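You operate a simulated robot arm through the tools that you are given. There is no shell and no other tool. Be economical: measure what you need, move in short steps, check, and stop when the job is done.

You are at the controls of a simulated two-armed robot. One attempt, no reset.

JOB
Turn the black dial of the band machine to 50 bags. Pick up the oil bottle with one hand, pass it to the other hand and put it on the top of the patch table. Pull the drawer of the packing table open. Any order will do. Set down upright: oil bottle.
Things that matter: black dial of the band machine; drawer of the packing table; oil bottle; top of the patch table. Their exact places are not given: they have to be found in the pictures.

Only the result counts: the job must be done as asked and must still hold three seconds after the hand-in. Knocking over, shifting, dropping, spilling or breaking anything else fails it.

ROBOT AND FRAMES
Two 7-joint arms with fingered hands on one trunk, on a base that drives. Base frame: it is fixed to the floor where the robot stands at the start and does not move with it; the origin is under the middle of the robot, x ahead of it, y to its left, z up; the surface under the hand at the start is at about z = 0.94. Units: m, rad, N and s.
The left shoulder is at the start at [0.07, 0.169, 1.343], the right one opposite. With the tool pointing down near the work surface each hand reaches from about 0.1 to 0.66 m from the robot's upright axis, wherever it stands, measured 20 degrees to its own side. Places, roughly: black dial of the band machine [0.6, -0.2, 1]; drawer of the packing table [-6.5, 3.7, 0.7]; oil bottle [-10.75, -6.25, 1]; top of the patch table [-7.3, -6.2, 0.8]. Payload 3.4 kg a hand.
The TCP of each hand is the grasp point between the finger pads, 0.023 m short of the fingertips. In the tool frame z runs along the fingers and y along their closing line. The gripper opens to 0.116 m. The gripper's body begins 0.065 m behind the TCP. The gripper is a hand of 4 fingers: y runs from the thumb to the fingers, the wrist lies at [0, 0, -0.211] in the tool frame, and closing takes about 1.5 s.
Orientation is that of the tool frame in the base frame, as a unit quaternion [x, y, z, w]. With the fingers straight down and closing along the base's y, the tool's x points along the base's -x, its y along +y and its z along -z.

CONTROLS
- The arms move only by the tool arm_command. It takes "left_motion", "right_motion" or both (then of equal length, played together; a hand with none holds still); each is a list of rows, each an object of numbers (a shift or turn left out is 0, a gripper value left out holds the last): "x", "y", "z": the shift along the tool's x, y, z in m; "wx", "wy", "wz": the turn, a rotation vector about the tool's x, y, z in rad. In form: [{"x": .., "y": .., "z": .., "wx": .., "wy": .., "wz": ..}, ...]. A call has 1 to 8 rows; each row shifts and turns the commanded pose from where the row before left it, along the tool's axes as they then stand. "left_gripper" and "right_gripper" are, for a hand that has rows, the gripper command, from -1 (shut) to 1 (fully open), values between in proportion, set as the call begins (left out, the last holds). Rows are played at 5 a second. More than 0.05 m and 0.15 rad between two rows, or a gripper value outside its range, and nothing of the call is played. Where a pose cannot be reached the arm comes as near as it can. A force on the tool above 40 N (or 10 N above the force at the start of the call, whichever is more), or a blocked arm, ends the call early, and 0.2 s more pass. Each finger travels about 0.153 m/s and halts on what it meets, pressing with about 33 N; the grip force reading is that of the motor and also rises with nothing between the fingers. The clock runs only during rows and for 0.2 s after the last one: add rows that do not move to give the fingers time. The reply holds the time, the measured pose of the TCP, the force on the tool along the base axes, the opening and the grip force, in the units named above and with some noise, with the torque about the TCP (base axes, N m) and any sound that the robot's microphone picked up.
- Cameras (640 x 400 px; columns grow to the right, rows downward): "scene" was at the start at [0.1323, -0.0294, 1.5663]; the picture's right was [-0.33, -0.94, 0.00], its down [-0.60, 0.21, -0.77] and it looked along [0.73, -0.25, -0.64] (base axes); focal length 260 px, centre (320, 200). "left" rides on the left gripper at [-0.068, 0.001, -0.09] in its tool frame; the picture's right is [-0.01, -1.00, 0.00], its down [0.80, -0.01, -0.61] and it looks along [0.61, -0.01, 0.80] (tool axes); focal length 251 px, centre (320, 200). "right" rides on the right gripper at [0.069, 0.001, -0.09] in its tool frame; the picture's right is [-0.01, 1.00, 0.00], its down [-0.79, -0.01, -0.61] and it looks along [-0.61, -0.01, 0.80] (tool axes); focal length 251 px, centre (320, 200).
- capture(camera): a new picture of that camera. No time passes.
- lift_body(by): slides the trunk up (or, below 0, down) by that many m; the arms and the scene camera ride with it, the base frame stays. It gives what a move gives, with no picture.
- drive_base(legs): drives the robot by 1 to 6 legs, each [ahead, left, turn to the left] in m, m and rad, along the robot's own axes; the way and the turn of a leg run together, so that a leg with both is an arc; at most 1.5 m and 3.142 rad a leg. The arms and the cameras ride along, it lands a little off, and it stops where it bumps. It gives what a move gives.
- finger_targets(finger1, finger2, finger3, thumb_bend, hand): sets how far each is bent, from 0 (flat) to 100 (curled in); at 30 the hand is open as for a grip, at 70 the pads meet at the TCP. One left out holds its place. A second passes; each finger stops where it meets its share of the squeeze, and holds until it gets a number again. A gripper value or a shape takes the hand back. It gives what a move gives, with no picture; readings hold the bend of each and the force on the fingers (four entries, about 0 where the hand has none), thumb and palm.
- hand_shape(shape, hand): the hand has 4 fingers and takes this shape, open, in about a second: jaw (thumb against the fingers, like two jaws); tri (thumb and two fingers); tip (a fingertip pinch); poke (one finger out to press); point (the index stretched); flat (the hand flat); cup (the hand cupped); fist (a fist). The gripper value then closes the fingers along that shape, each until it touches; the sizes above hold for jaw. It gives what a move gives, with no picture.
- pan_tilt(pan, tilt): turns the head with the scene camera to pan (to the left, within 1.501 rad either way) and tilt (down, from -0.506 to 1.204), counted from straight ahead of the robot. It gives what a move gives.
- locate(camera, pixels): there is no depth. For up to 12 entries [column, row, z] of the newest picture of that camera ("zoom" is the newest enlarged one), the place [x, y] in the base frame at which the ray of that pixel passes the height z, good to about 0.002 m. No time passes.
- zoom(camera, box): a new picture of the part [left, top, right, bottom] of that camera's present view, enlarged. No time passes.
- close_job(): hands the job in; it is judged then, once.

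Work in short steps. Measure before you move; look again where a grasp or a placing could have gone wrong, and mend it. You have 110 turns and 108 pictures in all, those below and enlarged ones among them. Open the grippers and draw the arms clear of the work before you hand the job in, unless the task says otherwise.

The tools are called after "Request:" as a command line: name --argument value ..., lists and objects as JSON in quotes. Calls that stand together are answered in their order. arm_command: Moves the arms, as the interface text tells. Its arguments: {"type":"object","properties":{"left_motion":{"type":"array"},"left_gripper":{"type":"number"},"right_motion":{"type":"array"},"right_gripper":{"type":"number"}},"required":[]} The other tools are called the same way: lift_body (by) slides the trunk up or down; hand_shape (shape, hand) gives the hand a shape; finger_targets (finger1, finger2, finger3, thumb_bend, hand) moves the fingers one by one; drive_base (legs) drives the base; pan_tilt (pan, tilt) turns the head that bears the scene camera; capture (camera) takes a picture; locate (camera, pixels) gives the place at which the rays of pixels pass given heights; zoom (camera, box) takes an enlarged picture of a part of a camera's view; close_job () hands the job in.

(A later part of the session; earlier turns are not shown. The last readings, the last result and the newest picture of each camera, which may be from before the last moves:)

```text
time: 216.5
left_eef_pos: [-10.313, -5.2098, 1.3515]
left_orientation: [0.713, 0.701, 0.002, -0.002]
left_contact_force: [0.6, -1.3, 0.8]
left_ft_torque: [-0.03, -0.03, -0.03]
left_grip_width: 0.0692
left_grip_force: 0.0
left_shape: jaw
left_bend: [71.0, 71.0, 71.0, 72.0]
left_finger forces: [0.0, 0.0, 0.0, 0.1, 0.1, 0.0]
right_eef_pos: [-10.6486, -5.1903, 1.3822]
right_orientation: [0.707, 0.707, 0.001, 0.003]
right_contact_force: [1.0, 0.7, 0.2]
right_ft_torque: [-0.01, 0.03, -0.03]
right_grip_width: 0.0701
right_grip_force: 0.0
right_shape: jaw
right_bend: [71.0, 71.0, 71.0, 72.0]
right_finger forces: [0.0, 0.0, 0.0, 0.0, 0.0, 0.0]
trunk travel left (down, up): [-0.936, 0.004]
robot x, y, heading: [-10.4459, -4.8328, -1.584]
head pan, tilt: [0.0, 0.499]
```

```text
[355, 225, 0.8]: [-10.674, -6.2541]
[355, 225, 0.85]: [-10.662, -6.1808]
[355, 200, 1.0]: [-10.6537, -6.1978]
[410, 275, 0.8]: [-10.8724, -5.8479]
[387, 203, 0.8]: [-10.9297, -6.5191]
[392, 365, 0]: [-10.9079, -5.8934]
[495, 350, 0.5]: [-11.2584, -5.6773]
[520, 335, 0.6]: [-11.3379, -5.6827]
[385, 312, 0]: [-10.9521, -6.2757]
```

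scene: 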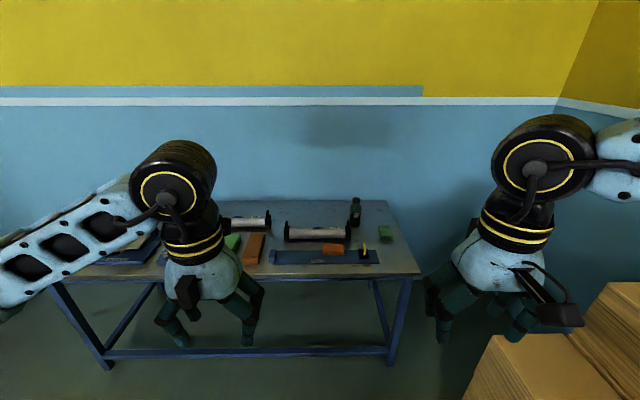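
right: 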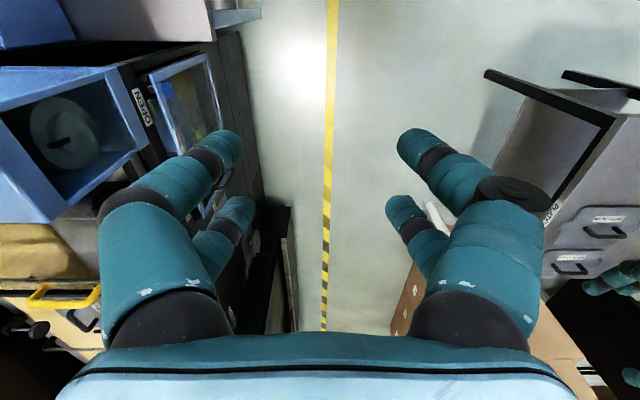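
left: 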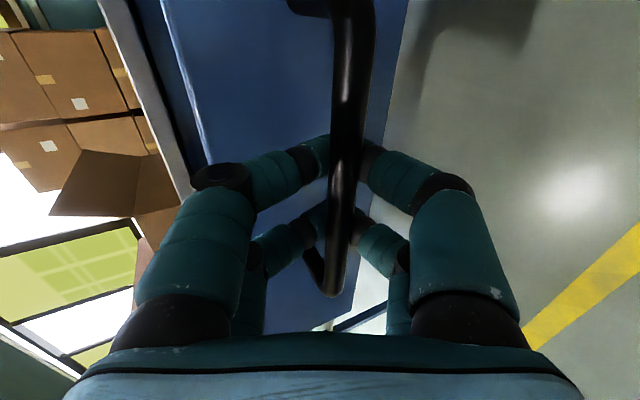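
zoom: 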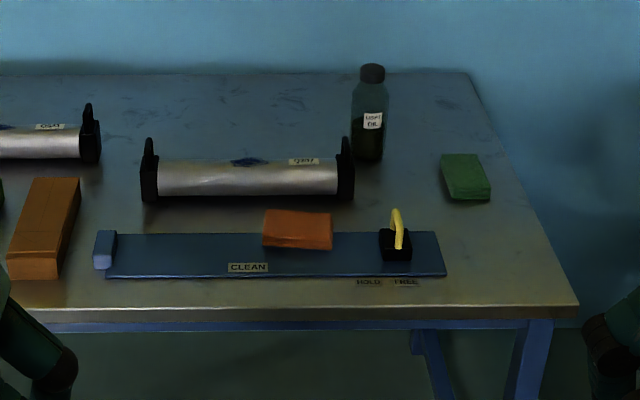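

The bottle stands at about (-10.67, -6.25), 0.4 m behind the front edge, so I'll grasp it with the left hand pointing forward. First I shift right and approach, then lower the trunk and prepare the hands.

Request:
drive_base --legs '[[0.0, -0.33, 0.013], [0.3, 0.0, 0.0]]'

Request:
lift_body --by -0.4

Request:
arm_command --left_motion '[{"x": -0.045}, {"x": -0.045}, {"x": -0.045}, {"x": -0.035}, {"wy": -0.14}, {"wy": -0.14}, {"wy": -0.14}, {"wy": -0.14}]' --right_motion '[{"z": -0.03}, {"z": -0.03}, {"z": -0.03}, {"z": -0.03}, {}, {}, {}, {}]' --left_gripper 1

Request:
arm_command --left_motion '[{"wy": -0.14}, {"wy": -0.14}, {"wy": -0.14}, {"wy": -0.14}, {"wy": -0.1}, {}]'

Request:
capture --camera "scene"

Request:
capture --camera "left"

```text
time: 218.8
left_eef_pos: [-10.6315, -5.2047, 1.3524]
left_orientation: [0.71, 0.704, 0.004, -0.001]
left_contact_force: [-0.7, 0.4, 0.3]
left_ft_torque: [0.02, -0.05, 0.01]
left_grip_width: 0.0692
left_grip_force: 0.0
left_shape: jaw
left_bend: [71.0, 71.0, 71.0, 72.0]
left_finger forces: [0.1, 0.0, 0.0, 0.0, 0.1, 0.0]
right_eef_pos: [-10.9674, -5.1911, 1.3818]
right_orientation: [0.703, 0.711, 0.0, 0.004]
right_contact_force: [-1.0, 0.0, -0.5]
right_ft_torque: [-0.01, 0.0, 0.0]
right_grip_width: 0.0699
right_grip_force: 0.1
right_shape: jaw
right_bend: [71.0, 71.0, 71.0, 72.0]
right_finger forces: [0.0, 0.0, 0.1, 0.0, 0.0, 0.0]
trunk travel left (down, up): [-0.936, 0.004]
robot x, y, heading: [-10.7653, -4.8285, -1.572]
head pan, tilt: [0.0, 0.499]
stopped in leg 1: the robot was blocked; the commanded pose is now the measured one
```

```text
time: 222.5
left_eef_pos: [-10.6092, -5.2073, 0.9558]
left_orientation: [0.681, 0.732, 0.005, 0.013]
left_contact_force: [0.3, 0.2, -0.1]
left_ft_torque: [0.1, 0.02, 0.01]
left_grip_width: 0.0694
left_grip_force: 0.1
left_shape: jaw
left_bend: [71.0, 71.0, 71.0, 72.0]
left_finger forces: [0.0, 0.2, 0.1, 0.0, 0.1, 0.1]
right_eef_pos: [-10.9473, -5.203, 0.9778]
right_orientation: [0.678, 0.735, -0.002, -0.006]
right_contact_force: [-1.4, -0.3, -0.5]
right_ft_torque: [-0.02, -0.08, -0.01]
right_grip_width: 0.0696
right_grip_force: 0.1
right_shape: jaw
right_bend: [71.0, 71.0, 71.0, 72.0]
right_finger forces: [0.0, 0.0, 0.0, 0.1, 0.0, 0.1]
trunk travel left (down, up): [-0.539, 0.401]
robot x, y, heading: [-10.7658, -4.8419, -1.525]
head pan, tilt: [0.0, 0.499]
stopped: the arm was blocked; the commanded pose is now the measured one
```

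```text
time: 222.8
left_eef_pos: [-10.6142, -5.2391, 0.9547]
left_orientation: [0.638, 0.769, 0.022, 0.036]
left_contact_force: [0.8, -0.7, 0.5]
left_ft_torque: [0.11, 0.03, -0.01]
left_grip_width: 0.1159
left_grip_force: 0.0
left_shape: jaw
left_bend: [30.0, 30.0, 30.0, 30.0]
left_finger forces: [0.0, 0.0, 0.1, 0.0, 0.0, 0.0]
right_eef_pos: [-10.9688, -5.2202, 0.984]
right_orientation: [0.648, 0.761, -0.02, 0.004]
right_contact_force: [11.4, 2.0, -3.0]
right_ft_torque: [-0.11, 0.09, -0.28]
right_grip_width: 0.0657
right_grip_force: 0.1
right_shape: jaw
right_bend: [71.0, 71.0, 71.0, 72.0]
right_finger forces: [0.0, 0.0, 0.0, 0.0, 12.1, 0.0]
trunk travel left (down, up): [-0.539, 0.401]
robot x, y, heading: [-10.7576, -4.8512, -1.508]
head pan, tilt: [0.0, 0.499]
stopped in row 1 (left hand): the arm was blocked; the commanded pose is now the measured one
```

```text
time: 223.2
left_eef_pos: [-10.5967, -5.2603, 0.9457]
left_orientation: [0.584, 0.807, 0.023, 0.089]
left_contact_force: [0.7, -0.5, -1.5]
left_ft_torque: [0.08, 0.03, 0.01]
left_grip_width: 0.1159
left_grip_force: 0.0
left_shape: jaw
left_bend: [30.0, 30.0, 30.0, 30.0]
left_finger forces: [0.0, 0.1, 0.1, 0.1, 0.1, 0.0]
right_eef_pos: [-10.9738, -5.2605, 0.9905]
right_orientation: [0.608, 0.792, -0.047, 0.005]
right_contact_force: [32.2, 14.4, -2.3]
right_ft_torque: [-0.52, 0.81, -0.96]
right_grip_width: 0.0498
right_grip_force: 0.0
right_shape: jaw
right_bend: [71.0, 71.0, 71.0, 72.0]
right_finger forces: [0.0, 0.1, 0.0, 0.1, 33.4, 0.1]
trunk travel left (down, up): [-0.539, 0.401]
robot x, y, heading: [-10.7545, -4.8609, -1.459]
head pan, tilt: [0.0, 0.499]
stopped in row 1 (left hand): the arm was blocked; the commanded pose is now the measured one
```

```text
38 pictures are left
```

scene: 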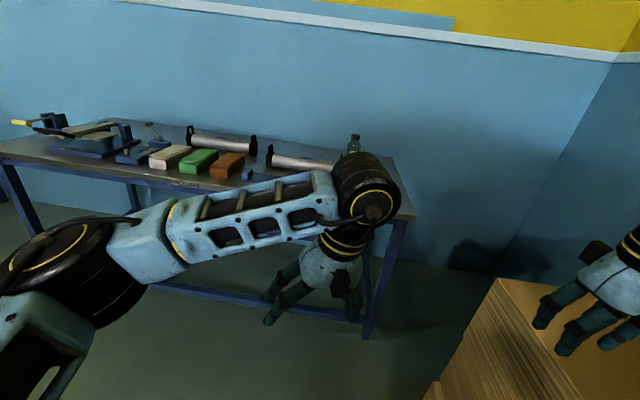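

```text
37 pictures are left
```

left: 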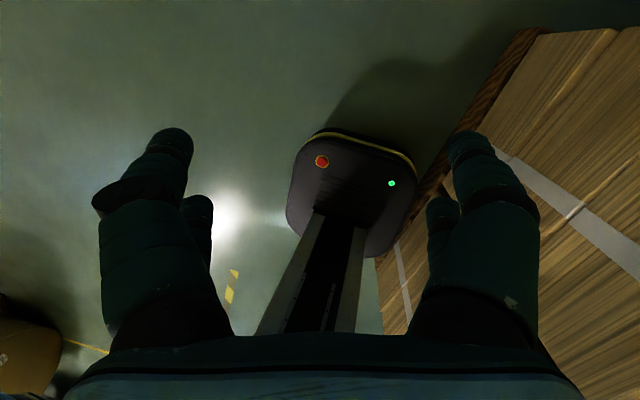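

The right arm and base are touching the carton stack. I'll raise the trunk to lift the arm off it, then move left away from it.

Request:
lift_body --by 0.3

Request:
drive_base --legs '[[0.0, 0.3, 0.0]]'

Request:
capture --camera "scene"

```text
time: 223.5
left_eef_pos: [-10.5605, -5.2778, 0.9432]
left_orientation: [0.526, 0.839, 0.035, 0.136]
left_contact_force: [0.6, -0.3, -0.4]
left_ft_torque: [0.15, 0.05, 0.03]
left_grip_width: 0.1159
left_grip_force: 0.0
left_shape: jaw
left_bend: [30.0, 30.0, 30.0, 30.0]
left_finger forces: [0.1, 0.1, 0.1, 0.0, 0.0, 0.0]
right_eef_pos: [-10.9682, -5.3241, 0.9994]
right_orientation: [0.578, 0.813, -0.07, 0.013]
right_contact_force: [5.4, -3.4, -1.5]
right_ft_torque: [0.25, 0.35, -0.08]
right_grip_width: 0.0677
right_grip_force: 0.0
right_shape: jaw
right_bend: [71.0, 71.0, 71.0, 72.0]
right_finger forces: [0.0, 0.0, 0.0, 0.1, 2.9, 0.1]
trunk travel left (down, up): [-0.538, 0.402]
robot x, y, heading: [-10.7475, -4.8861, -1.384]
head pan, tilt: [0.0, 0.499]
stopped: the arm was blocked; the commanded pose is now the measured one
```

```text
time: 224.2
left_eef_pos: [-10.5495, -5.318, 0.915]
left_orientation: [0.494, 0.83, 0.099, 0.239]
left_contact_force: [1.0, 1.4, 0.5]
left_ft_torque: [-0.11, 0.13, -0.04]
left_grip_width: 0.116
left_grip_force: 0.0
left_shape: jaw
left_bend: [30.0, 30.0, 30.0, 30.0]
left_finger forces: [0.1, 0.1, 0.0, 0.0, 0.1, 0.0]
right_eef_pos: [-10.9687, -5.4713, 1.0144]
right_orientation: [0.537, 0.819, -0.107, 0.172]
right_contact_force: [34.5, 13.1, 2.7]
right_ft_torque: [-0.26, 0.8, -1.07]
right_grip_width: 0.0477
right_grip_force: 0.0
right_shape: jaw
right_bend: [71.0, 71.0, 71.0, 72.0]
right_finger forces: [0.1, 0.0, 0.0, 0.0, 33.9, 0.0]
trunk travel left (down, up): [-0.538, 0.402]
robot x, y, heading: [-10.7286, -4.9232, -1.248]
head pan, tilt: [0.0, 0.499]
stopped in leg 1: the robot was blocked; the commanded pose is now the measured one
```

```text
36 pictures are left
```

scene: 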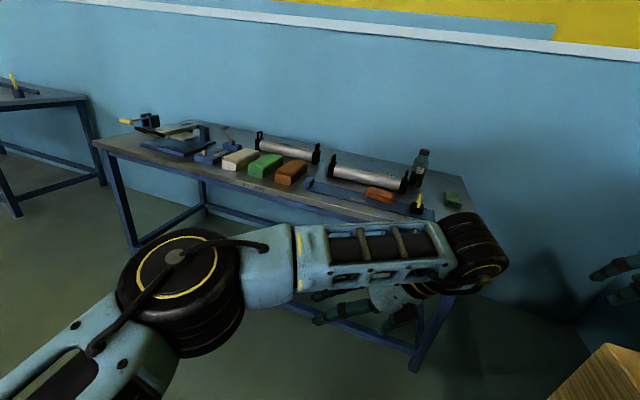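

The robot seems to be leaning and turning against the stack. I'll look with the right camera before doing anything else.

Request:
capture --camera "right"

Request:
capture --camera "left"

```text
35 pictures are left
```

right: 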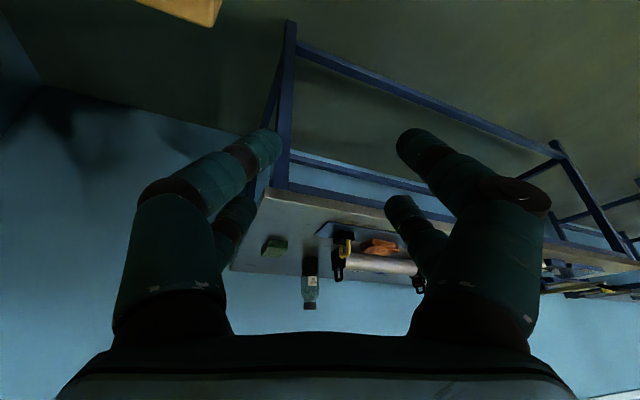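

```text
34 pictures are left
```

left: 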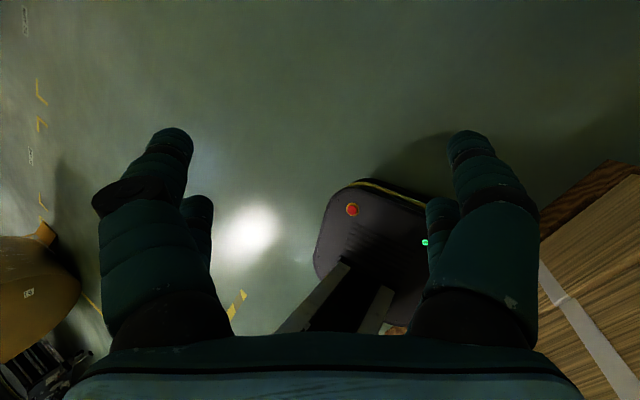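

I'll locate the stack corner and the table legs from this view to judge the tilt.

Request:
locate --camera "scene" --pixels '[[605, 345, 0.9], [605, 345, 1.0], [605, 345, 0.7], [413, 370, 0], [132, 245, 0], [420, 183, 0.82], [95, 145, 0.8], [640, 365, 0.9]]'

Request:
locate --camera "left" --pixels '[[320, 230, 0.2], [430, 205, 0.2], [545, 235, 0.15], [540, 260, 0.9], [640, 165, 0.1]]'

```text
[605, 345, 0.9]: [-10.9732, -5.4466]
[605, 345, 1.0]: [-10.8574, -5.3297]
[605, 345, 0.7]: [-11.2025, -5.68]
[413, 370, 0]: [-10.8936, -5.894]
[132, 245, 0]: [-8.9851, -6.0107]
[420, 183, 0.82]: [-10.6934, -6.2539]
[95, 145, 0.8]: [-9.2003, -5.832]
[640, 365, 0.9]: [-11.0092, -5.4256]
```

```text
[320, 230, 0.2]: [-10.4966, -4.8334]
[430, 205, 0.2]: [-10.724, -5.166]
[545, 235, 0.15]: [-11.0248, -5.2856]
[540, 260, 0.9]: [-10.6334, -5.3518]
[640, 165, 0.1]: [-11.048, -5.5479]
```

The right thumb presses on the stack's corner at about (-10.97, -5.45), which pushes the robot round. I'll move the right hand up and away from it (+x).

Request:
arm_command --right_motion '[{"y": 0.03, "z": -0.035}, {"y": 0.02, "z": -0.04}, {"z": -0.045}]'

Request:
capture --camera "scene"

```text
time: 224.5
left_eef_pos: [-10.5425, -5.3359, 0.9117]
left_orientation: [0.492, 0.817, 0.134, 0.27]
left_contact_force: [-1.1, 0.8, 0.3]
left_ft_torque: [-0.01, 0.0, 0.02]
left_grip_width: 0.116
left_grip_force: 0.0
left_shape: jaw
left_bend: [30.0, 30.0, 30.0, 30.0]
left_finger forces: [0.0, 0.0, 0.1, 0.0, 0.0, 0.1]
right_eef_pos: [-10.9637, -5.5247, 1.0175]
right_orientation: [0.516, 0.821, -0.093, 0.228]
right_contact_force: [50.0, -5.9, 2.9]
right_ft_torque: [0.45, 1.73, -1.78]
right_grip_width: 0.0579
right_grip_force: 0.0
right_shape: jaw
right_bend: [71.0, 71.0, 71.0, 72.0]
right_finger forces: [0.0, 0.1, 0.0, 0.0, 30.0, 0.0]
trunk travel left (down, up): [-0.538, 0.402]
robot x, y, heading: [-10.7222, -4.9532, -1.182]
head pan, tilt: [0.0, 0.499]
stopped in row 1 (left hand): the arm was blocked; the commanded pose is now the measured one
```

```text
33 pictures are left
```

scene: 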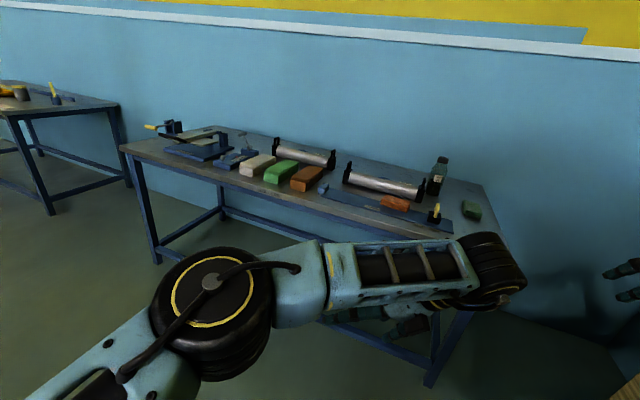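

I'll derive the camera's true attitude from rays, to learn whether the body is leaning.

Request:
locate --camera "scene" --pixels '[[320, 200, 0.0], [320, 200, 1.0], [580, 200, 0.0], [580, 200, 0.5], [60, 200, 0.0], [60, 200, 0.5], [320, 330, 0.0], [320, 330, 0.5], [435, 195, 0.82]]'

Request:
capture --camera "right"

```text
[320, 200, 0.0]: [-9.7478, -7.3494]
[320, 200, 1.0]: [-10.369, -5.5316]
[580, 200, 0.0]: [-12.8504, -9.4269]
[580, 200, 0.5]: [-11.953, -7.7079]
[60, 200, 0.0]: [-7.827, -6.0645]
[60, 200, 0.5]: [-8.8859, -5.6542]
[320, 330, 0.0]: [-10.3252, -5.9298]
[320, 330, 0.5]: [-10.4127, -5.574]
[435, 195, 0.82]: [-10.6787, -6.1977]
```

```text
32 pictures are left
```

right: 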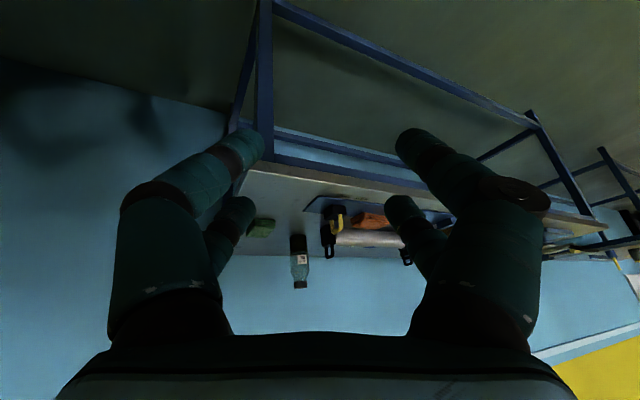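

The camera ray shows the body leaning left by ~6°, with the right hand hooked past the stack's corner. I'll drive purely towards +x, away from the stack.

Request:
drive_base --legs '[[0.14, 0.3, 0.0]]'

Request:
capture --camera "scene"

```text
time: 225.2
left_eef_pos: [-10.3463, -5.3357, 0.8165]
left_orientation: [0.455, 0.799, 0.269, 0.288]
left_contact_force: [2.2, 0.5, -0.2]
left_ft_torque: [-0.05, 0.09, 0.0]
left_grip_width: 0.1157
left_grip_force: 0.1
left_shape: jaw
left_bend: [30.0, 30.0, 30.0, 30.0]
left_finger forces: [0.0, 0.0, 0.0, 0.0, 0.0, 0.0]
right_eef_pos: [-10.8523, -5.498, 0.8944]
right_orientation: [0.463, 0.854, 0.111, 0.209]
right_contact_force: [-0.7, 0.2, 2.7]
right_ft_torque: [-0.07, 0.17, -0.07]
right_grip_width: 0.0694
right_grip_force: 0.0
right_shape: jaw
right_bend: [71.0, 71.0, 71.0, 72.0]
right_finger forces: [0.1, 0.1, 0.0, 0.0, 0.0, 0.0]
trunk travel left (down, up): [-0.538, 0.402]
robot x, y, heading: [-10.7101, -4.9658, -1.128]
head pan, tilt: [0.0, 0.499]
stopped in leg 1: the force on the tool passed its limit at 75 N (the readings are from after the stop); the commanded pose is now the measured one
```

```text
31 pictures are left
```

scene: 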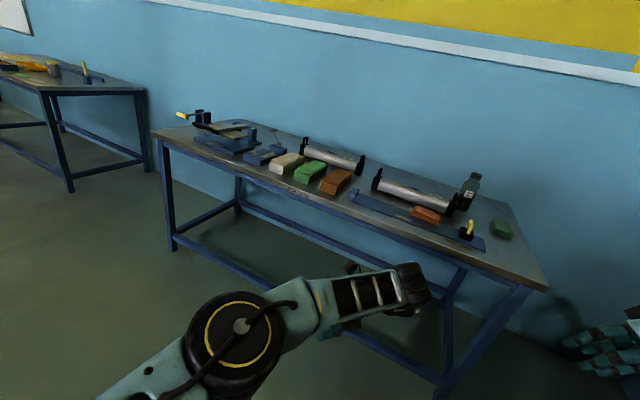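

The hand is free of the stack but the lean has grown. I'll drive left so that the base moves under the lean.

Request:
drive_base --legs '[[0.0, 0.4, 0.0]]'

Request:
capture --camera "scene"

```text
time: 225.9
left_eef_pos: [-10.3048, -5.3982, 0.7985]
left_orientation: [0.321, 0.814, 0.395, 0.279]
left_contact_force: [-1.8, -1.0, 0.1]
left_ft_torque: [-0.04, -0.12, -0.13]
left_grip_width: 0.1162
left_grip_force: 0.1
left_shape: jaw
left_bend: [30.0, 30.0, 30.0, 30.0]
left_finger forces: [0.1, 0.0, 0.0, 0.0, 0.0, 0.0]
right_eef_pos: [-10.8264, -5.6594, 0.7547]
right_orientation: [0.376, 0.861, 0.242, 0.241]
right_contact_force: [-0.4, 0.6, 0.5]
right_ft_torque: [-0.07, 0.04, -0.03]
right_grip_width: 0.0696
right_grip_force: 0.0
right_shape: jaw
right_bend: [71.0, 71.0, 71.0, 72.0]
right_finger forces: [0.0, 0.0, 0.0, 0.1, 0.1, 0.0]
trunk travel left (down, up): [-0.538, 0.402]
robot x, y, heading: [-10.6749, -5.0172, -0.944]
head pan, tilt: [0.0, 0.499]
stopped in leg 1: the robot was blocked; the commanded pose is now the measured one
```

```text
30 pictures are left
```

scene: 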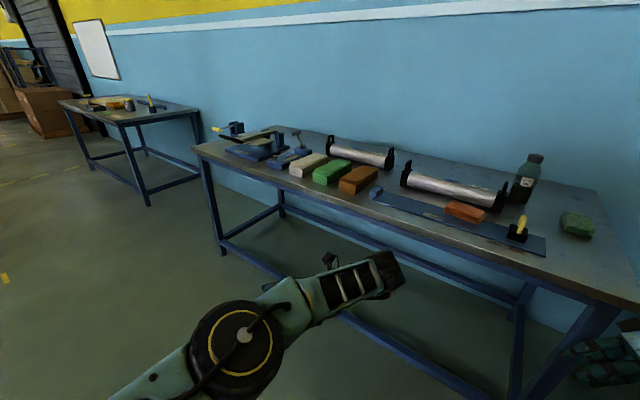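

The robot is upright again, at heading -0.94. I'll check the attitude with rays, and raise the trunk a bit.

Request:
lift_body --by 0.25

Request:
capture --camera "scene"

Request:
locate --camera "scene" --pixels '[[320, 200, 0.0], [320, 200, 0.5], [450, 250, 0.0], [450, 250, 0.5], [190, 250, 0.0], [190, 250, 0.5]]'

```text
time: 228.5
left_eef_pos: [-10.3343, -5.4052, 1.0574]
left_orientation: [0.335, 0.806, 0.391, 0.292]
left_contact_force: [0.5, -0.8, -0.7]
left_ft_torque: [0.01, -0.01, -0.02]
left_grip_width: 0.116
left_grip_force: 0.1
left_shape: jaw
left_bend: [30.0, 30.0, 30.0, 30.0]
left_finger forces: [0.0, 0.0, 0.1, 0.1, 0.1, 0.0]
right_eef_pos: [-10.8516, -5.658, 1.0132]
right_orientation: [0.386, 0.858, 0.232, 0.249]
right_contact_force: [-0.2, 0.4, -0.1]
right_ft_torque: [-0.01, -0.01, 0.02]
right_grip_width: 0.0697
right_grip_force: 0.0
right_shape: jaw
right_bend: [71.0, 71.0, 71.0, 72.0]
right_finger forces: [0.0, 0.0, 0.0, 0.1, 0.1, 0.0]
trunk travel left (down, up): [-0.788, 0.152]
robot x, y, heading: [-10.6733, -5.0158, -0.96]
head pan, tilt: [0.0, 0.499]
```

```text
29 pictures are left
```

scene: 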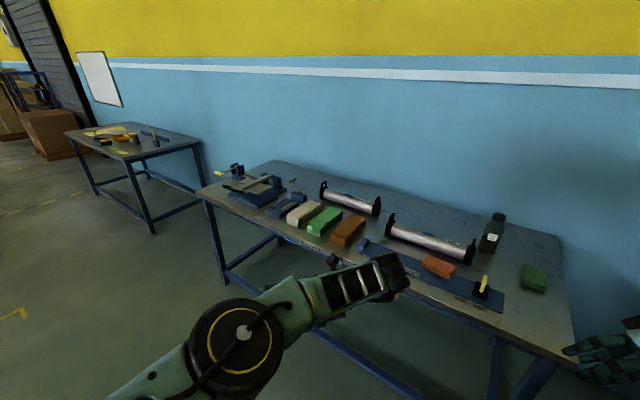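

```text
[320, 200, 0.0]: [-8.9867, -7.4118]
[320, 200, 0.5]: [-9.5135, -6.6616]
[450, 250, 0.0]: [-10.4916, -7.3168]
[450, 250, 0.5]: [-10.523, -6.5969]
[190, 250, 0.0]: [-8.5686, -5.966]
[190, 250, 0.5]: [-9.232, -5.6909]
```

The body is level again and heading is steady. I'll raise the trunk fully and bring the hands back to order: left pitched forward, right pointing down and then drawn inward.

Request:
lift_body --by 0.15

Request:
arm_command --left_motion '[{"wx": 0.0966, "wy": -0.0869, "wz": -0.0424}, {"wx": 0.0966, "wy": -0.0869, "wz": -0.0424}, {"wx": 0.0966, "wy": -0.0869, "wz": -0.0424}, {"wx": 0.0966, "wy": -0.0869, "wz": -0.0424}, {"wx": 0.0966, "wy": -0.0869, "wz": -0.0424}]' --right_motion '[{"wx": 0.0655, "wy": 0.0232, "wz": 0.011}, {"wx": 0.0655, "wy": 0.0232, "wz": 0.011}, {"wx": 0.0655, "wy": 0.0232, "wz": 0.011}, {"wx": 0.0655, "wy": 0.0232, "wz": 0.011}, {"wx": 0.0655, "wy": 0.0232, "wz": 0.011}]'

Request:
arm_command --left_motion '[{"wx": 0.0966, "wy": -0.0869, "wz": -0.0424}, {"wx": 0.0966, "wy": -0.0869, "wz": -0.0424}, {"wx": 0.0966, "wy": -0.0869, "wz": -0.0424}, {"wx": 0.0966, "wy": -0.0869, "wz": -0.0424}, {"wx": 0.0966, "wy": -0.0869, "wz": -0.0424}, {}]' --right_motion '[{"wx": 0.0655, "wy": 0.0232, "wz": 0.011}, {"wx": 0.0655, "wy": 0.0232, "wz": 0.011}, {"wx": 0.0655, "wy": 0.0232, "wz": 0.011}, {"wx": 0.0655, "wy": 0.0232, "wz": 0.011}, {"wx": 0.0655, "wy": 0.0232, "wz": 0.011}, {}]'

Request:
arm_command --right_motion '[{"y": 0.045}, {"y": 0.045}, {"y": 0.045}, {"y": 0.045}, {"y": 0.045}, {"y": 0.045}, {}]'

```text
time: 230.3
left_eef_pos: [-10.3346, -5.4058, 1.2067]
left_orientation: [0.335, 0.806, 0.391, 0.292]
left_contact_force: [-0.5, 0.3, -0.1]
left_ft_torque: [-0.02, -0.03, -0.02]
left_grip_width: 0.116
left_grip_force: 0.1
left_shape: jaw
left_bend: [30.0, 30.0, 30.0, 30.0]
left_finger forces: [0.0, 0.2, 0.1, 0.1, 0.0, 0.1]
right_eef_pos: [-10.8527, -5.6591, 1.1627]
right_orientation: [0.385, 0.858, 0.233, 0.249]
right_contact_force: [-0.4, 0.4, 0.2]
right_ft_torque: [-0.03, -0.05, -0.01]
right_grip_width: 0.0698
right_grip_force: 0.0
right_shape: jaw
right_bend: [71.0, 71.0, 71.0, 72.0]
right_finger forces: [0.0, 0.0, 0.0, 0.1, 0.0, 0.1]
trunk travel left (down, up): [-0.938, 0.002]
robot x, y, heading: [-10.6762, -5.0189, -0.956]
head pan, tilt: [0.0, 0.499]
```

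```text
time: 231.5
left_eef_pos: [-10.3344, -5.4035, 1.2095]
left_orientation: [0.384, 0.825, 0.074, 0.409]
left_contact_force: [0.0, 1.2, -0.4]
left_ft_torque: [-0.01, -0.01, 0.0]
left_grip_width: 0.116
left_grip_force: 0.1
left_shape: jaw
left_bend: [30.0, 30.0, 30.0, 30.0]
left_finger forces: [0.1, 0.0, 0.0, 0.0, 0.0, 0.0]
right_eef_pos: [-10.8525, -5.6575, 1.1626]
right_orientation: [0.431, 0.886, 0.117, 0.126]
right_contact_force: [-0.6, -0.8, -0.3]
right_ft_torque: [-0.03, -0.01, 0.0]
right_grip_width: 0.0696
right_grip_force: 0.1
right_shape: jaw
right_bend: [71.0, 71.0, 71.0, 72.0]
right_finger forces: [0.1, 0.1, 0.0, 0.1, 0.1, 0.0]
trunk travel left (down, up): [-0.938, 0.002]
robot x, y, heading: [-10.6708, -5.015, -0.954]
head pan, tilt: [0.0, 0.499]
```

```text
time: 232.9
left_eef_pos: [-10.3357, -5.4043, 1.207]
left_orientation: [0.389, 0.747, -0.248, 0.478]
left_contact_force: [-0.8, -0.3, -0.1]
left_ft_torque: [0.0, 0.03, 0.02]
left_grip_width: 0.1161
left_grip_force: 0.1
left_shape: jaw
left_bend: [30.0, 30.0, 30.0, 30.0]
left_finger forces: [0.0, 0.0, 0.0, 0.0, 0.1, 0.1]
right_eef_pos: [-10.8527, -5.6598, 1.1621]
right_orientation: [0.462, 0.887, 0.001, 0.001]
right_contact_force: [-0.5, -0.3, 0.6]
right_ft_torque: [0.01, -0.01, 0.02]
right_grip_width: 0.0694
right_grip_force: 0.0
right_shape: jaw
right_bend: [71.0, 71.0, 71.0, 72.0]
right_finger forces: [0.0, 0.1, 0.1, 0.1, 0.1, 0.0]
trunk travel left (down, up): [-0.938, 0.002]
robot x, y, heading: [-10.6766, -5.0142, -0.959]
head pan, tilt: [0.0, 0.499]
```

```text
time: 234.5
left_eef_pos: [-10.3354, -5.4048, 1.2083]
left_orientation: [0.39, 0.748, -0.248, 0.477]
left_contact_force: [0.5, -0.9, 0.2]
left_ft_torque: [0.02, 0.01, 0.04]
left_grip_width: 0.1161
left_grip_force: 0.0
left_shape: jaw
left_bend: [30.0, 30.0, 30.0, 30.0]
left_finger forces: [0.0, 0.0, 0.0, 0.0, 0.0, 0.0]
right_eef_pos: [-10.6317, -5.5033, 1.1611]
right_orientation: [0.461, 0.887, 0.0, 0.0]
right_contact_force: [0.0, 0.7, -0.5]
right_ft_torque: [-0.01, -0.01, 0.0]
right_grip_width: 0.0694
right_grip_force: 0.0
right_shape: jaw
right_bend: [71.0, 71.0, 71.0, 72.0]
right_finger forces: [0.0, 0.0, 0.1, 0.0, 0.0, 0.1]
trunk travel left (down, up): [-0.938, 0.002]
robot x, y, heading: [-10.6749, -5.0161, -0.961]
head pan, tilt: [0.0, 0.499]
```

Both hands are in order. I'll move 0.33 m in +x away from the stack and turn back to face the table.

Request:
drive_base --legs '[[0.19, 0.27, 0.0], [0.0, 0.0, -0.68]]'

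Request:
pan_tilt --pan -0.25 --tilt 0.6

Request:
capture --camera "scene"

```text
time: 238.5
left_eef_pos: [-10.3231, -5.5278, 1.2077]
left_orientation: [0.615, 0.576, -0.393, 0.368]
left_contact_force: [0.0, -0.2, -0.2]
left_ft_torque: [-0.05, -0.01, 0.01]
left_grip_width: 0.1158
left_grip_force: 0.2
left_shape: jaw
left_bend: [30.0, 30.0, 30.0, 30.0]
left_finger forces: [0.1, 0.1, 0.0, 0.0, 0.0, 0.0]
right_eef_pos: [-10.6166, -5.4198, 1.162]
right_orientation: [0.73, 0.684, 0.0, 0.0]
right_contact_force: [0.3, -0.6, 0.2]
right_ft_torque: [-0.01, 0.01, 0.0]
right_grip_width: 0.0697
right_grip_force: 0.1
right_shape: jaw
right_bend: [71.0, 71.0, 71.0, 72.0]
right_finger forces: [0.0, 0.0, 0.0, 0.0, 0.1, 0.0]
trunk travel left (down, up): [-0.938, 0.002]
robot x, y, heading: [-10.3439, -5.0104, -1.636]
head pan, tilt: [0.0, 0.499]
```

```text
time: 239.2
left_eef_pos: [-10.3242, -5.5279, 1.208]
left_orientation: [0.615, 0.576, -0.392, 0.369]
left_contact_force: [0.0, 0.3, -0.5]
left_ft_torque: [0.01, 0.01, -0.03]
left_grip_width: 0.1161
left_grip_force: 0.1
left_shape: jaw
left_bend: [30.0, 30.0, 30.0, 30.0]
left_finger forces: [0.1, 0.0, 0.1, 0.0, 0.1, 0.0]
right_eef_pos: [-10.6158, -5.4184, 1.1612]
right_orientation: [0.731, 0.683, 0.0, 0.0]
right_contact_force: [0.1, -0.4, 0.3]
right_ft_torque: [-0.04, 0.03, 0.01]
right_grip_width: 0.0696
right_grip_force: 0.1
right_shape: jaw
right_bend: [71.0, 71.0, 71.0, 72.0]
right_finger forces: [0.1, 0.1, 0.1, 0.1, 0.0, 0.0]
trunk travel left (down, up): [-0.938, 0.002]
robot x, y, heading: [-10.3414, -5.0118, -1.637]
head pan, tilt: [-0.25, 0.6]
```

```text
28 pictures are left
```

scene: 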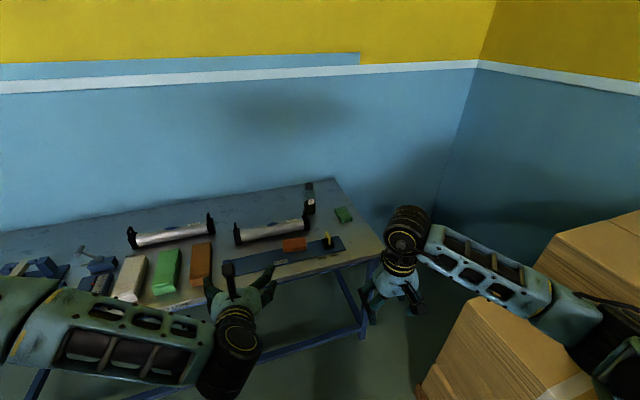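

The stacks still stand. I'll zoom on the bottle for an accurate place and check the stack corner.

Request:
zoom --camera "scene" --box '[220, 150, 380, 280]'

Request:
locate --camera "scene" --pixels '[[475, 299, 0.9], [475, 299, 1.0], [435, 365, 0], [383, 250, 0.82], [333, 178, 0.82]]'

```text
3.08 times, centred on (300, 215) of scene
```

zoom: 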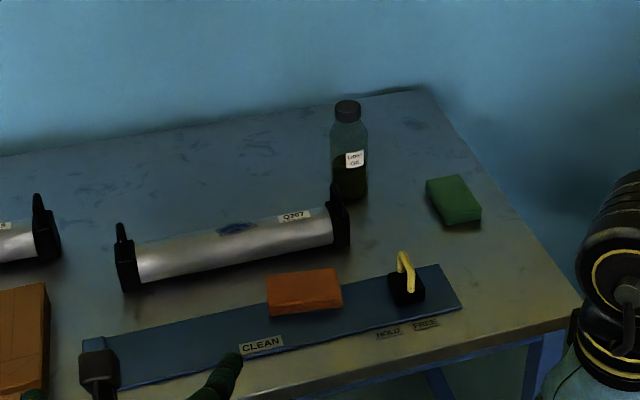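

```text
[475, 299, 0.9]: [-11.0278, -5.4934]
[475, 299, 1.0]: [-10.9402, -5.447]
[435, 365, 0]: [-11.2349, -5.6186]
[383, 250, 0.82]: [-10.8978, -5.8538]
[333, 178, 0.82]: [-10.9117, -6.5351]
```

Request:
locate --camera "zoom" --pixels '[[350, 201, 0.78], [350, 201, 0.8], [350, 201, 0.82], [350, 192, 0.8], [348, 106, 0.98], [348, 106, 1.0], [348, 106, 1.02], [333, 165, 0.88], [369, 165, 0.88], [341, 185, 0.88], [341, 247, 0.8]]'

```text
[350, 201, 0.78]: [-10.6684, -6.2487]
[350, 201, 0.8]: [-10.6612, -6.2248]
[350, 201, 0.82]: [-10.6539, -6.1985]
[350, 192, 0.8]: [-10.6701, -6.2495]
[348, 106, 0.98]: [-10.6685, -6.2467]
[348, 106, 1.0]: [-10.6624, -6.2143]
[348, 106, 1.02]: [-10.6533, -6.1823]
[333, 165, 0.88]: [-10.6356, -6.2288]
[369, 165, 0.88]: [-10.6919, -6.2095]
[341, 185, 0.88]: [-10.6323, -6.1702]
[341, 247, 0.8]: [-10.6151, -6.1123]
```

Bottle centre is about (-10.668, -6.25), standing on z≈0.80 with its top at ≈0.98. I'll raise the right hand, turn 0.3 rad right and advance at full trunk height, then lower.

Request:
arm_command --right_motion '[{"z": -0.04}, {"z": -0.04}, {"z": -0.04}, {"z": -0.04}, {"z": -0.04}, {}]'

Request:
drive_base --legs '[[0.0, 0.0, -0.3], [0.42, 0.075, 0.0]]'

Request:
lift_body --by -0.3

Request:
capture --camera "left"

Request:
capture --camera "scene"

```text
time: 240.6
left_eef_pos: [-10.3241, -5.5275, 1.2065]
left_orientation: [0.615, 0.577, -0.392, 0.369]
left_contact_force: [-1.5, -0.4, -1.6]
left_ft_torque: [0.02, -0.03, -0.01]
left_grip_width: 0.116
left_grip_force: 0.1
left_shape: jaw
left_bend: [30.0, 30.0, 30.0, 30.0]
left_finger forces: [0.0, 0.0, 0.0, 0.0, 0.1, 0.0]
right_eef_pos: [-10.6143, -5.4194, 1.3588]
right_orientation: [0.73, 0.683, 0.001, -0.001]
right_contact_force: [-1.0, -0.3, 0.5]
right_ft_torque: [-0.02, -0.02, -0.03]
right_grip_width: 0.0695
right_grip_force: 0.1
right_shape: jaw
right_bend: [71.0, 71.0, 71.0, 72.0]
right_finger forces: [0.0, 0.1, 0.1, 0.0, 0.1, 0.0]
trunk travel left (down, up): [-0.938, 0.002]
robot x, y, heading: [-10.3444, -5.0077, -1.639]
head pan, tilt: [-0.25, 0.6]
```

```text
time: 244.2
left_eef_pos: [-10.5608, -5.9345, 1.2086]
left_orientation: [0.695, 0.476, -0.444, 0.306]
left_contact_force: [0.8, 0.4, -0.3]
left_ft_torque: [0.02, -0.03, -0.03]
left_grip_width: 0.1159
left_grip_force: 0.1
left_shape: jaw
left_bend: [30.0, 30.0, 30.0, 30.0]
left_finger forces: [0.1, 0.1, 0.1, 0.0, 0.1, 0.1]
right_eef_pos: [-10.8042, -5.7426, 1.3598]
right_orientation: [0.825, 0.565, -0.001, 0.0]
right_contact_force: [0.5, 0.9, -0.2]
right_ft_torque: [-0.01, -0.02, 0.0]
right_grip_width: 0.0695
right_grip_force: 0.0
right_shape: jaw
right_bend: [71.0, 71.0, 71.0, 72.0]
right_finger forces: [0.0, 0.0, 0.0, 0.0, 0.1, 0.0]
trunk travel left (down, up): [-0.938, 0.002]
robot x, y, heading: [-10.4216, -5.4391, -1.935]
head pan, tilt: [-0.25, 0.6]
```

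```text
time: 247.2
left_eef_pos: [-10.5606, -5.9368, 0.9079]
left_orientation: [0.696, 0.476, -0.444, 0.304]
left_contact_force: [1.0, 0.9, -0.2]
left_ft_torque: [-0.03, 0.0, -0.01]
left_grip_width: 0.1157
left_grip_force: 0.0
left_shape: jaw
left_bend: [30.0, 30.0, 30.0, 30.0]
left_finger forces: [0.1, 0.0, 0.1, 0.1, 0.1, 0.0]
right_eef_pos: [-10.805, -5.7457, 1.058]
right_orientation: [0.824, 0.566, 0.0, 0.0]
right_contact_force: [0.1, -0.3, -0.3]
right_ft_torque: [0.03, 0.01, 0.02]
right_grip_width: 0.0697
right_grip_force: 0.0
right_shape: jaw
right_bend: [71.0, 71.0, 71.0, 72.0]
right_finger forces: [0.1, 0.0, 0.0, 0.0, 0.1, 0.0]
trunk travel left (down, up): [-0.638, 0.302]
robot x, y, heading: [-10.4268, -5.4365, -1.935]
head pan, tilt: [-0.25, 0.6]
```

```text
26 pictures are left
```

left: 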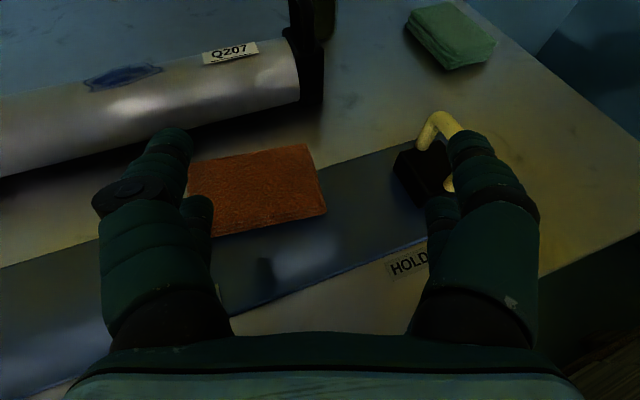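

```text
25 pictures are left
```

scene: 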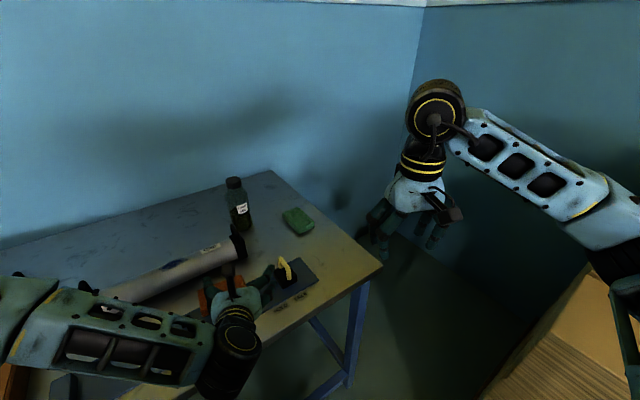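

A roller post about 0.926 m high stands right in the approach line, so I'll come from above with a steeper hand: raise the trunk, ease the pitch to ~52° and advance.

Request:
lift_body --by 0.2

Request:
arm_command --left_motion '[{"wy": 0.115}, {"wy": 0.115}, {}]'

Request:
drive_base --legs '[[0.185, 0.011, 0.0]]'

Request:
capture --camera "left"

```text
time: 249.4
left_eef_pos: [-10.5608, -5.9362, 1.1067]
left_orientation: [0.695, 0.477, -0.444, 0.305]
left_contact_force: [-0.5, -0.2, -0.7]
left_ft_torque: [0.03, 0.03, 0.0]
left_grip_width: 0.116
left_grip_force: 0.1
left_shape: jaw
left_bend: [30.0, 30.0, 30.0, 30.0]
left_finger forces: [0.0, 0.1, 0.0, 0.0, 0.0, 0.0]
right_eef_pos: [-10.8057, -5.7455, 1.259]
right_orientation: [0.825, 0.565, 0.0, 0.001]
right_contact_force: [0.7, 0.1, 1.0]
right_ft_torque: [0.0, -0.02, 0.05]
right_grip_width: 0.0696
right_grip_force: 0.1
right_shape: jaw
right_bend: [71.0, 71.0, 71.0, 72.0]
right_finger forces: [0.0, 0.0, 0.0, 0.0, 0.1, 0.0]
trunk travel left (down, up): [-0.838, 0.102]
robot x, y, heading: [-10.4258, -5.438, -1.933]
head pan, tilt: [-0.25, 0.6]
```

```text
time: 250.2
left_eef_pos: [-10.5615, -5.9358, 1.1088]
left_orientation: [0.741, 0.509, -0.361, 0.249]
left_contact_force: [0.3, -0.5, -0.2]
left_ft_torque: [0.0, 0.02, -0.01]
left_grip_width: 0.1162
left_grip_force: 0.1
left_shape: jaw
left_bend: [30.0, 30.0, 30.0, 30.0]
left_finger forces: [0.0, 0.1, 0.0, 0.1, 0.1, 0.0]
right_eef_pos: [-10.8065, -5.7448, 1.2591]
right_orientation: [0.824, 0.566, 0.0, 0.0]
right_contact_force: [0.1, 0.2, -0.2]
right_ft_torque: [-0.01, 0.01, 0.0]
right_grip_width: 0.0694
right_grip_force: 0.1
right_shape: jaw
right_bend: [71.0, 71.0, 71.0, 72.0]
right_finger forces: [0.0, 0.1, 0.0, 0.1, 0.0, 0.0]
trunk travel left (down, up): [-0.838, 0.102]
robot x, y, heading: [-10.4255, -5.4375, -1.939]
head pan, tilt: [-0.25, 0.6]
```

```text
time: 251.7
left_eef_pos: [-10.6143, -6.1064, 1.109]
left_orientation: [0.741, 0.509, -0.361, 0.249]
left_contact_force: [0.4, 0.3, 0.4]
left_ft_torque: [-0.02, 0.01, 0.02]
left_grip_width: 0.1158
left_grip_force: 0.0
left_shape: jaw
left_bend: [30.0, 30.0, 30.0, 30.0]
left_finger forces: [0.0, 0.1, 0.1, 0.0, 0.1, 0.0]
right_eef_pos: [-10.8581, -5.9149, 1.2587]
right_orientation: [0.824, 0.567, -0.002, 0.001]
right_contact_force: [0.2, -0.2, 0.6]
right_ft_torque: [0.0, -0.02, -0.01]
right_grip_width: 0.0696
right_grip_force: 0.1
right_shape: jaw
right_bend: [71.0, 71.0, 71.0, 72.0]
right_finger forces: [0.0, 0.1, 0.0, 0.0, 0.0, 0.0]
trunk travel left (down, up): [-0.838, 0.102]
robot x, y, heading: [-10.4805, -5.6109, -1.933]
head pan, tilt: [-0.25, 0.6]
```

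```text
24 pictures are left
```

left: 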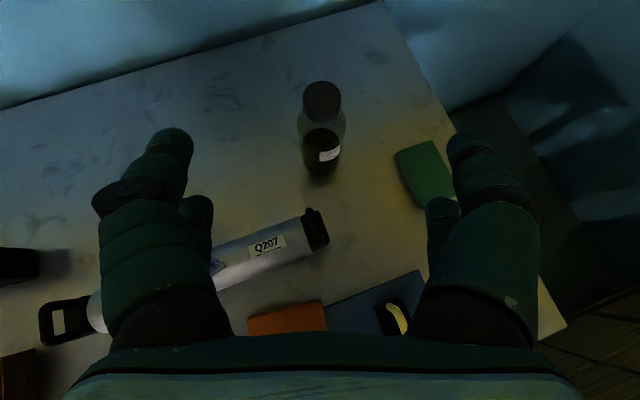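

Good view: the cap is at (322,97) and the base near (320,163). I'll locate them and the post top at (314,213).

Request:
locate --camera "left" --pixels '[[322, 97, 0.97], [322, 97, 0.98], [322, 97, 0.99], [321, 158, 0.8], [321, 158, 0.81], [322, 120, 0.93], [316, 215, 0.92], [322, 240, 0.86]]'

```text
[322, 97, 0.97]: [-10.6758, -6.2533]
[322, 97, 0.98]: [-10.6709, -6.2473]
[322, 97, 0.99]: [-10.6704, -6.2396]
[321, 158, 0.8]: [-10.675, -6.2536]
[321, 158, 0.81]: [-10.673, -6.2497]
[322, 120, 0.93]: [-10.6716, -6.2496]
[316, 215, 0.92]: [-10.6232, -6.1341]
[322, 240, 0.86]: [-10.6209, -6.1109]
```

The bottle axis is at (-10.673, -6.25). I'll move the left hand 0.155 m forward at this height, so that it sits over the bottle, and look again.

Request:
arm_command --left_motion '[{"x": -0.0239, "y": -0.003, "z": 0.0306}, {"x": -0.0239, "z": 0.0306}, {"x": -0.0239, "z": 0.0306}, {"x": -0.0237, "z": 0.0304}, {}]'

Request:
capture --camera "left"

```text
time: 252.9
left_eef_pos: [-10.6746, -6.2534, 1.1078]
left_orientation: [0.741, 0.509, -0.361, 0.249]
left_contact_force: [-0.4, 0.3, -0.9]
left_ft_torque: [0.03, -0.01, -0.01]
left_grip_width: 0.116
left_grip_force: 0.0
left_shape: jaw
left_bend: [30.0, 30.0, 30.0, 30.0]
left_finger forces: [0.0, 0.0, 0.1, 0.0, 0.1, 0.0]
right_eef_pos: [-10.8585, -5.9173, 1.259]
right_orientation: [0.824, 0.566, 0.0, 0.0]
right_contact_force: [0.3, 1.1, -0.6]
right_ft_torque: [-0.03, -0.01, 0.01]
right_grip_width: 0.0698
right_grip_force: 0.1
right_shape: jaw
right_bend: [71.0, 71.0, 71.0, 72.0]
right_finger forces: [0.1, 0.0, 0.0, 0.0, 0.0, 0.1]
trunk travel left (down, up): [-0.838, 0.102]
robot x, y, heading: [-10.4815, -5.6084, -1.943]
head pan, tilt: [-0.25, 0.6]
```

```text
23 pictures are left
```

left: 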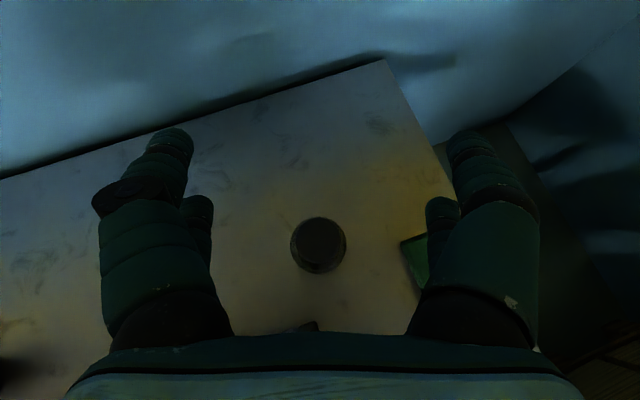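

The bottle is centred under the hand (318,245). I'll lower the trunk by 0.195 so the fingers straddle its body.

Request:
lift_body --by -0.1

Request:
lift_body --by -0.095

Request:
capture --camera "left"

Request:
capture --camera "scene"

```text
time: 254.3
left_eef_pos: [-10.6737, -6.2531, 1.0089]
left_orientation: [0.741, 0.509, -0.361, 0.248]
left_contact_force: [0.3, 1.1, 0.1]
left_ft_torque: [0.01, -0.01, -0.03]
left_grip_width: 0.1161
left_grip_force: 0.1
left_shape: jaw
left_bend: [30.0, 30.0, 30.0, 30.0]
left_finger forces: [0.0, 0.0, 0.1, 0.0, 0.1, 0.0]
right_eef_pos: [-10.8594, -5.9181, 1.1589]
right_orientation: [0.825, 0.566, -0.001, 0.0]
right_contact_force: [-0.5, 0.4, 0.1]
right_ft_torque: [0.0, 0.02, 0.0]
right_grip_width: 0.0696
right_grip_force: 0.1
right_shape: jaw
right_bend: [71.0, 71.0, 71.0, 72.0]
right_finger forces: [0.0, 0.0, 0.0, 0.1, 0.0, 0.1]
trunk travel left (down, up): [-0.738, 0.202]
robot x, y, heading: [-10.4845, -5.6116, -1.945]
head pan, tilt: [-0.25, 0.6]
```

```text
time: 255.6
left_eef_pos: [-10.6739, -6.253, 0.9141]
left_orientation: [0.741, 0.509, -0.36, 0.249]
left_contact_force: [-0.8, -0.2, -0.1]
left_ft_torque: [-0.01, 0.01, 0.02]
left_grip_width: 0.1159
left_grip_force: 0.0
left_shape: jaw
left_bend: [30.0, 30.0, 30.0, 30.0]
left_finger forces: [0.1, 0.0, 0.0, 0.0, 0.0, 0.0]
right_eef_pos: [-10.8594, -5.9175, 1.0638]
right_orientation: [0.824, 0.567, 0.0, 0.001]
right_contact_force: [0.2, -0.3, -0.3]
right_ft_torque: [0.0, -0.01, 0.0]
right_grip_width: 0.0694
right_grip_force: 0.1
right_shape: jaw
right_bend: [71.0, 71.0, 71.0, 72.0]
right_finger forces: [0.1, 0.0, 0.1, 0.0, 0.0, 0.1]
trunk travel left (down, up): [-0.643, 0.297]
robot x, y, heading: [-10.4798, -5.6105, -1.936]
head pan, tilt: [-0.25, 0.6]
```

```text
22 pictures are left
```

left: 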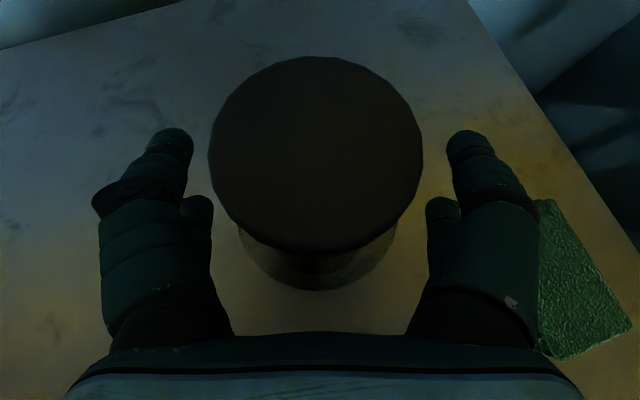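

```text
21 pictures are left
```

scene: 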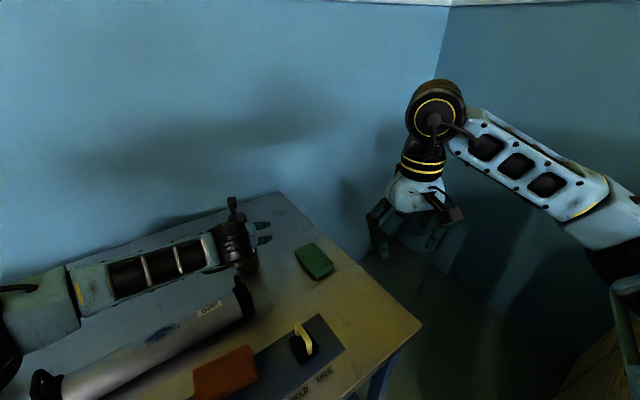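

The bottle stands centred between the fingers. I'll close the left hand.

Request:
arm_command --left_motion '[{}, {}, {}, {}, {}, {}, {}]' --left_gripper -1

Request:
lift_body --by 0.03

Request:
capture --camera "left"

```text
time: 257.1
left_eef_pos: [-10.6745, -6.2541, 0.9132]
left_orientation: [0.742, 0.508, -0.361, 0.248]
left_contact_force: [-0.1, -1.2, 0.9]
left_ft_torque: [0.14, -0.08, -0.03]
left_grip_width: 0.0432
left_grip_force: 32.8
left_shape: jaw
left_bend: [75.0, 73.0, 73.0, 82.0]
left_finger forces: [34.2, 29.3, 30.0, 0.0, 31.6, 0.0]
right_eef_pos: [-10.8605, -5.9179, 1.0648]
right_orientation: [0.824, 0.567, 0.0, 0.0]
right_contact_force: [0.0, 0.4, 0.5]
right_ft_torque: [-0.02, -0.03, -0.01]
right_grip_width: 0.0696
right_grip_force: 0.1
right_shape: jaw
right_bend: [71.0, 71.0, 71.0, 72.0]
right_finger forces: [0.0, 0.0, 0.0, 0.0, 0.1, 0.0]
trunk travel left (down, up): [-0.643, 0.297]
robot x, y, heading: [-10.4832, -5.6141, -1.939]
head pan, tilt: [-0.25, 0.6]
```

```text
time: 257.9
left_eef_pos: [-10.6754, -6.2541, 0.9426]
left_orientation: [0.742, 0.508, -0.36, 0.248]
left_contact_force: [0.2, 0.2, -2.8]
left_ft_torque: [-0.03, 0.01, 0.01]
left_grip_width: 0.0429
left_grip_force: 33.1
left_shape: jaw
left_bend: [76.0, 73.0, 73.0, 82.0]
left_finger forces: [33.4, 30.0, 31.0, 0.0, 30.2, 0.0]
right_eef_pos: [-10.8586, -5.919, 1.0926]
right_orientation: [0.824, 0.566, 0.001, -0.001]
right_contact_force: [0.5, -0.1, 0.2]
right_ft_torque: [0.02, 0.01, 0.0]
right_grip_width: 0.0698
right_grip_force: 0.2
right_shape: jaw
right_bend: [71.0, 71.0, 71.0, 72.0]
right_finger forces: [0.1, 0.1, 0.0, 0.0, 0.1, 0.1]
trunk travel left (down, up): [-0.673, 0.267]
robot x, y, heading: [-10.4824, -5.6109, -1.945]
head pan, tilt: [-0.25, 0.6]
```

```text
20 pictures are left
```

left: 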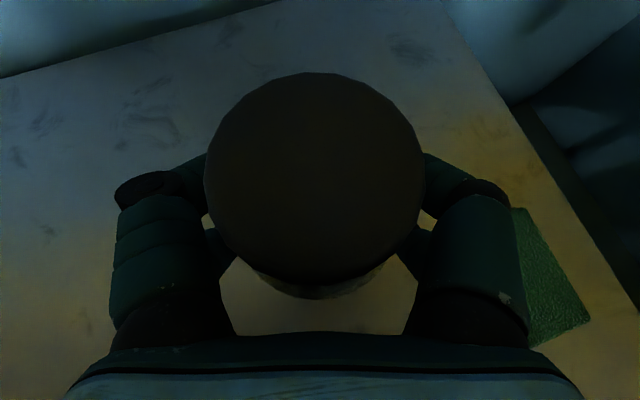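

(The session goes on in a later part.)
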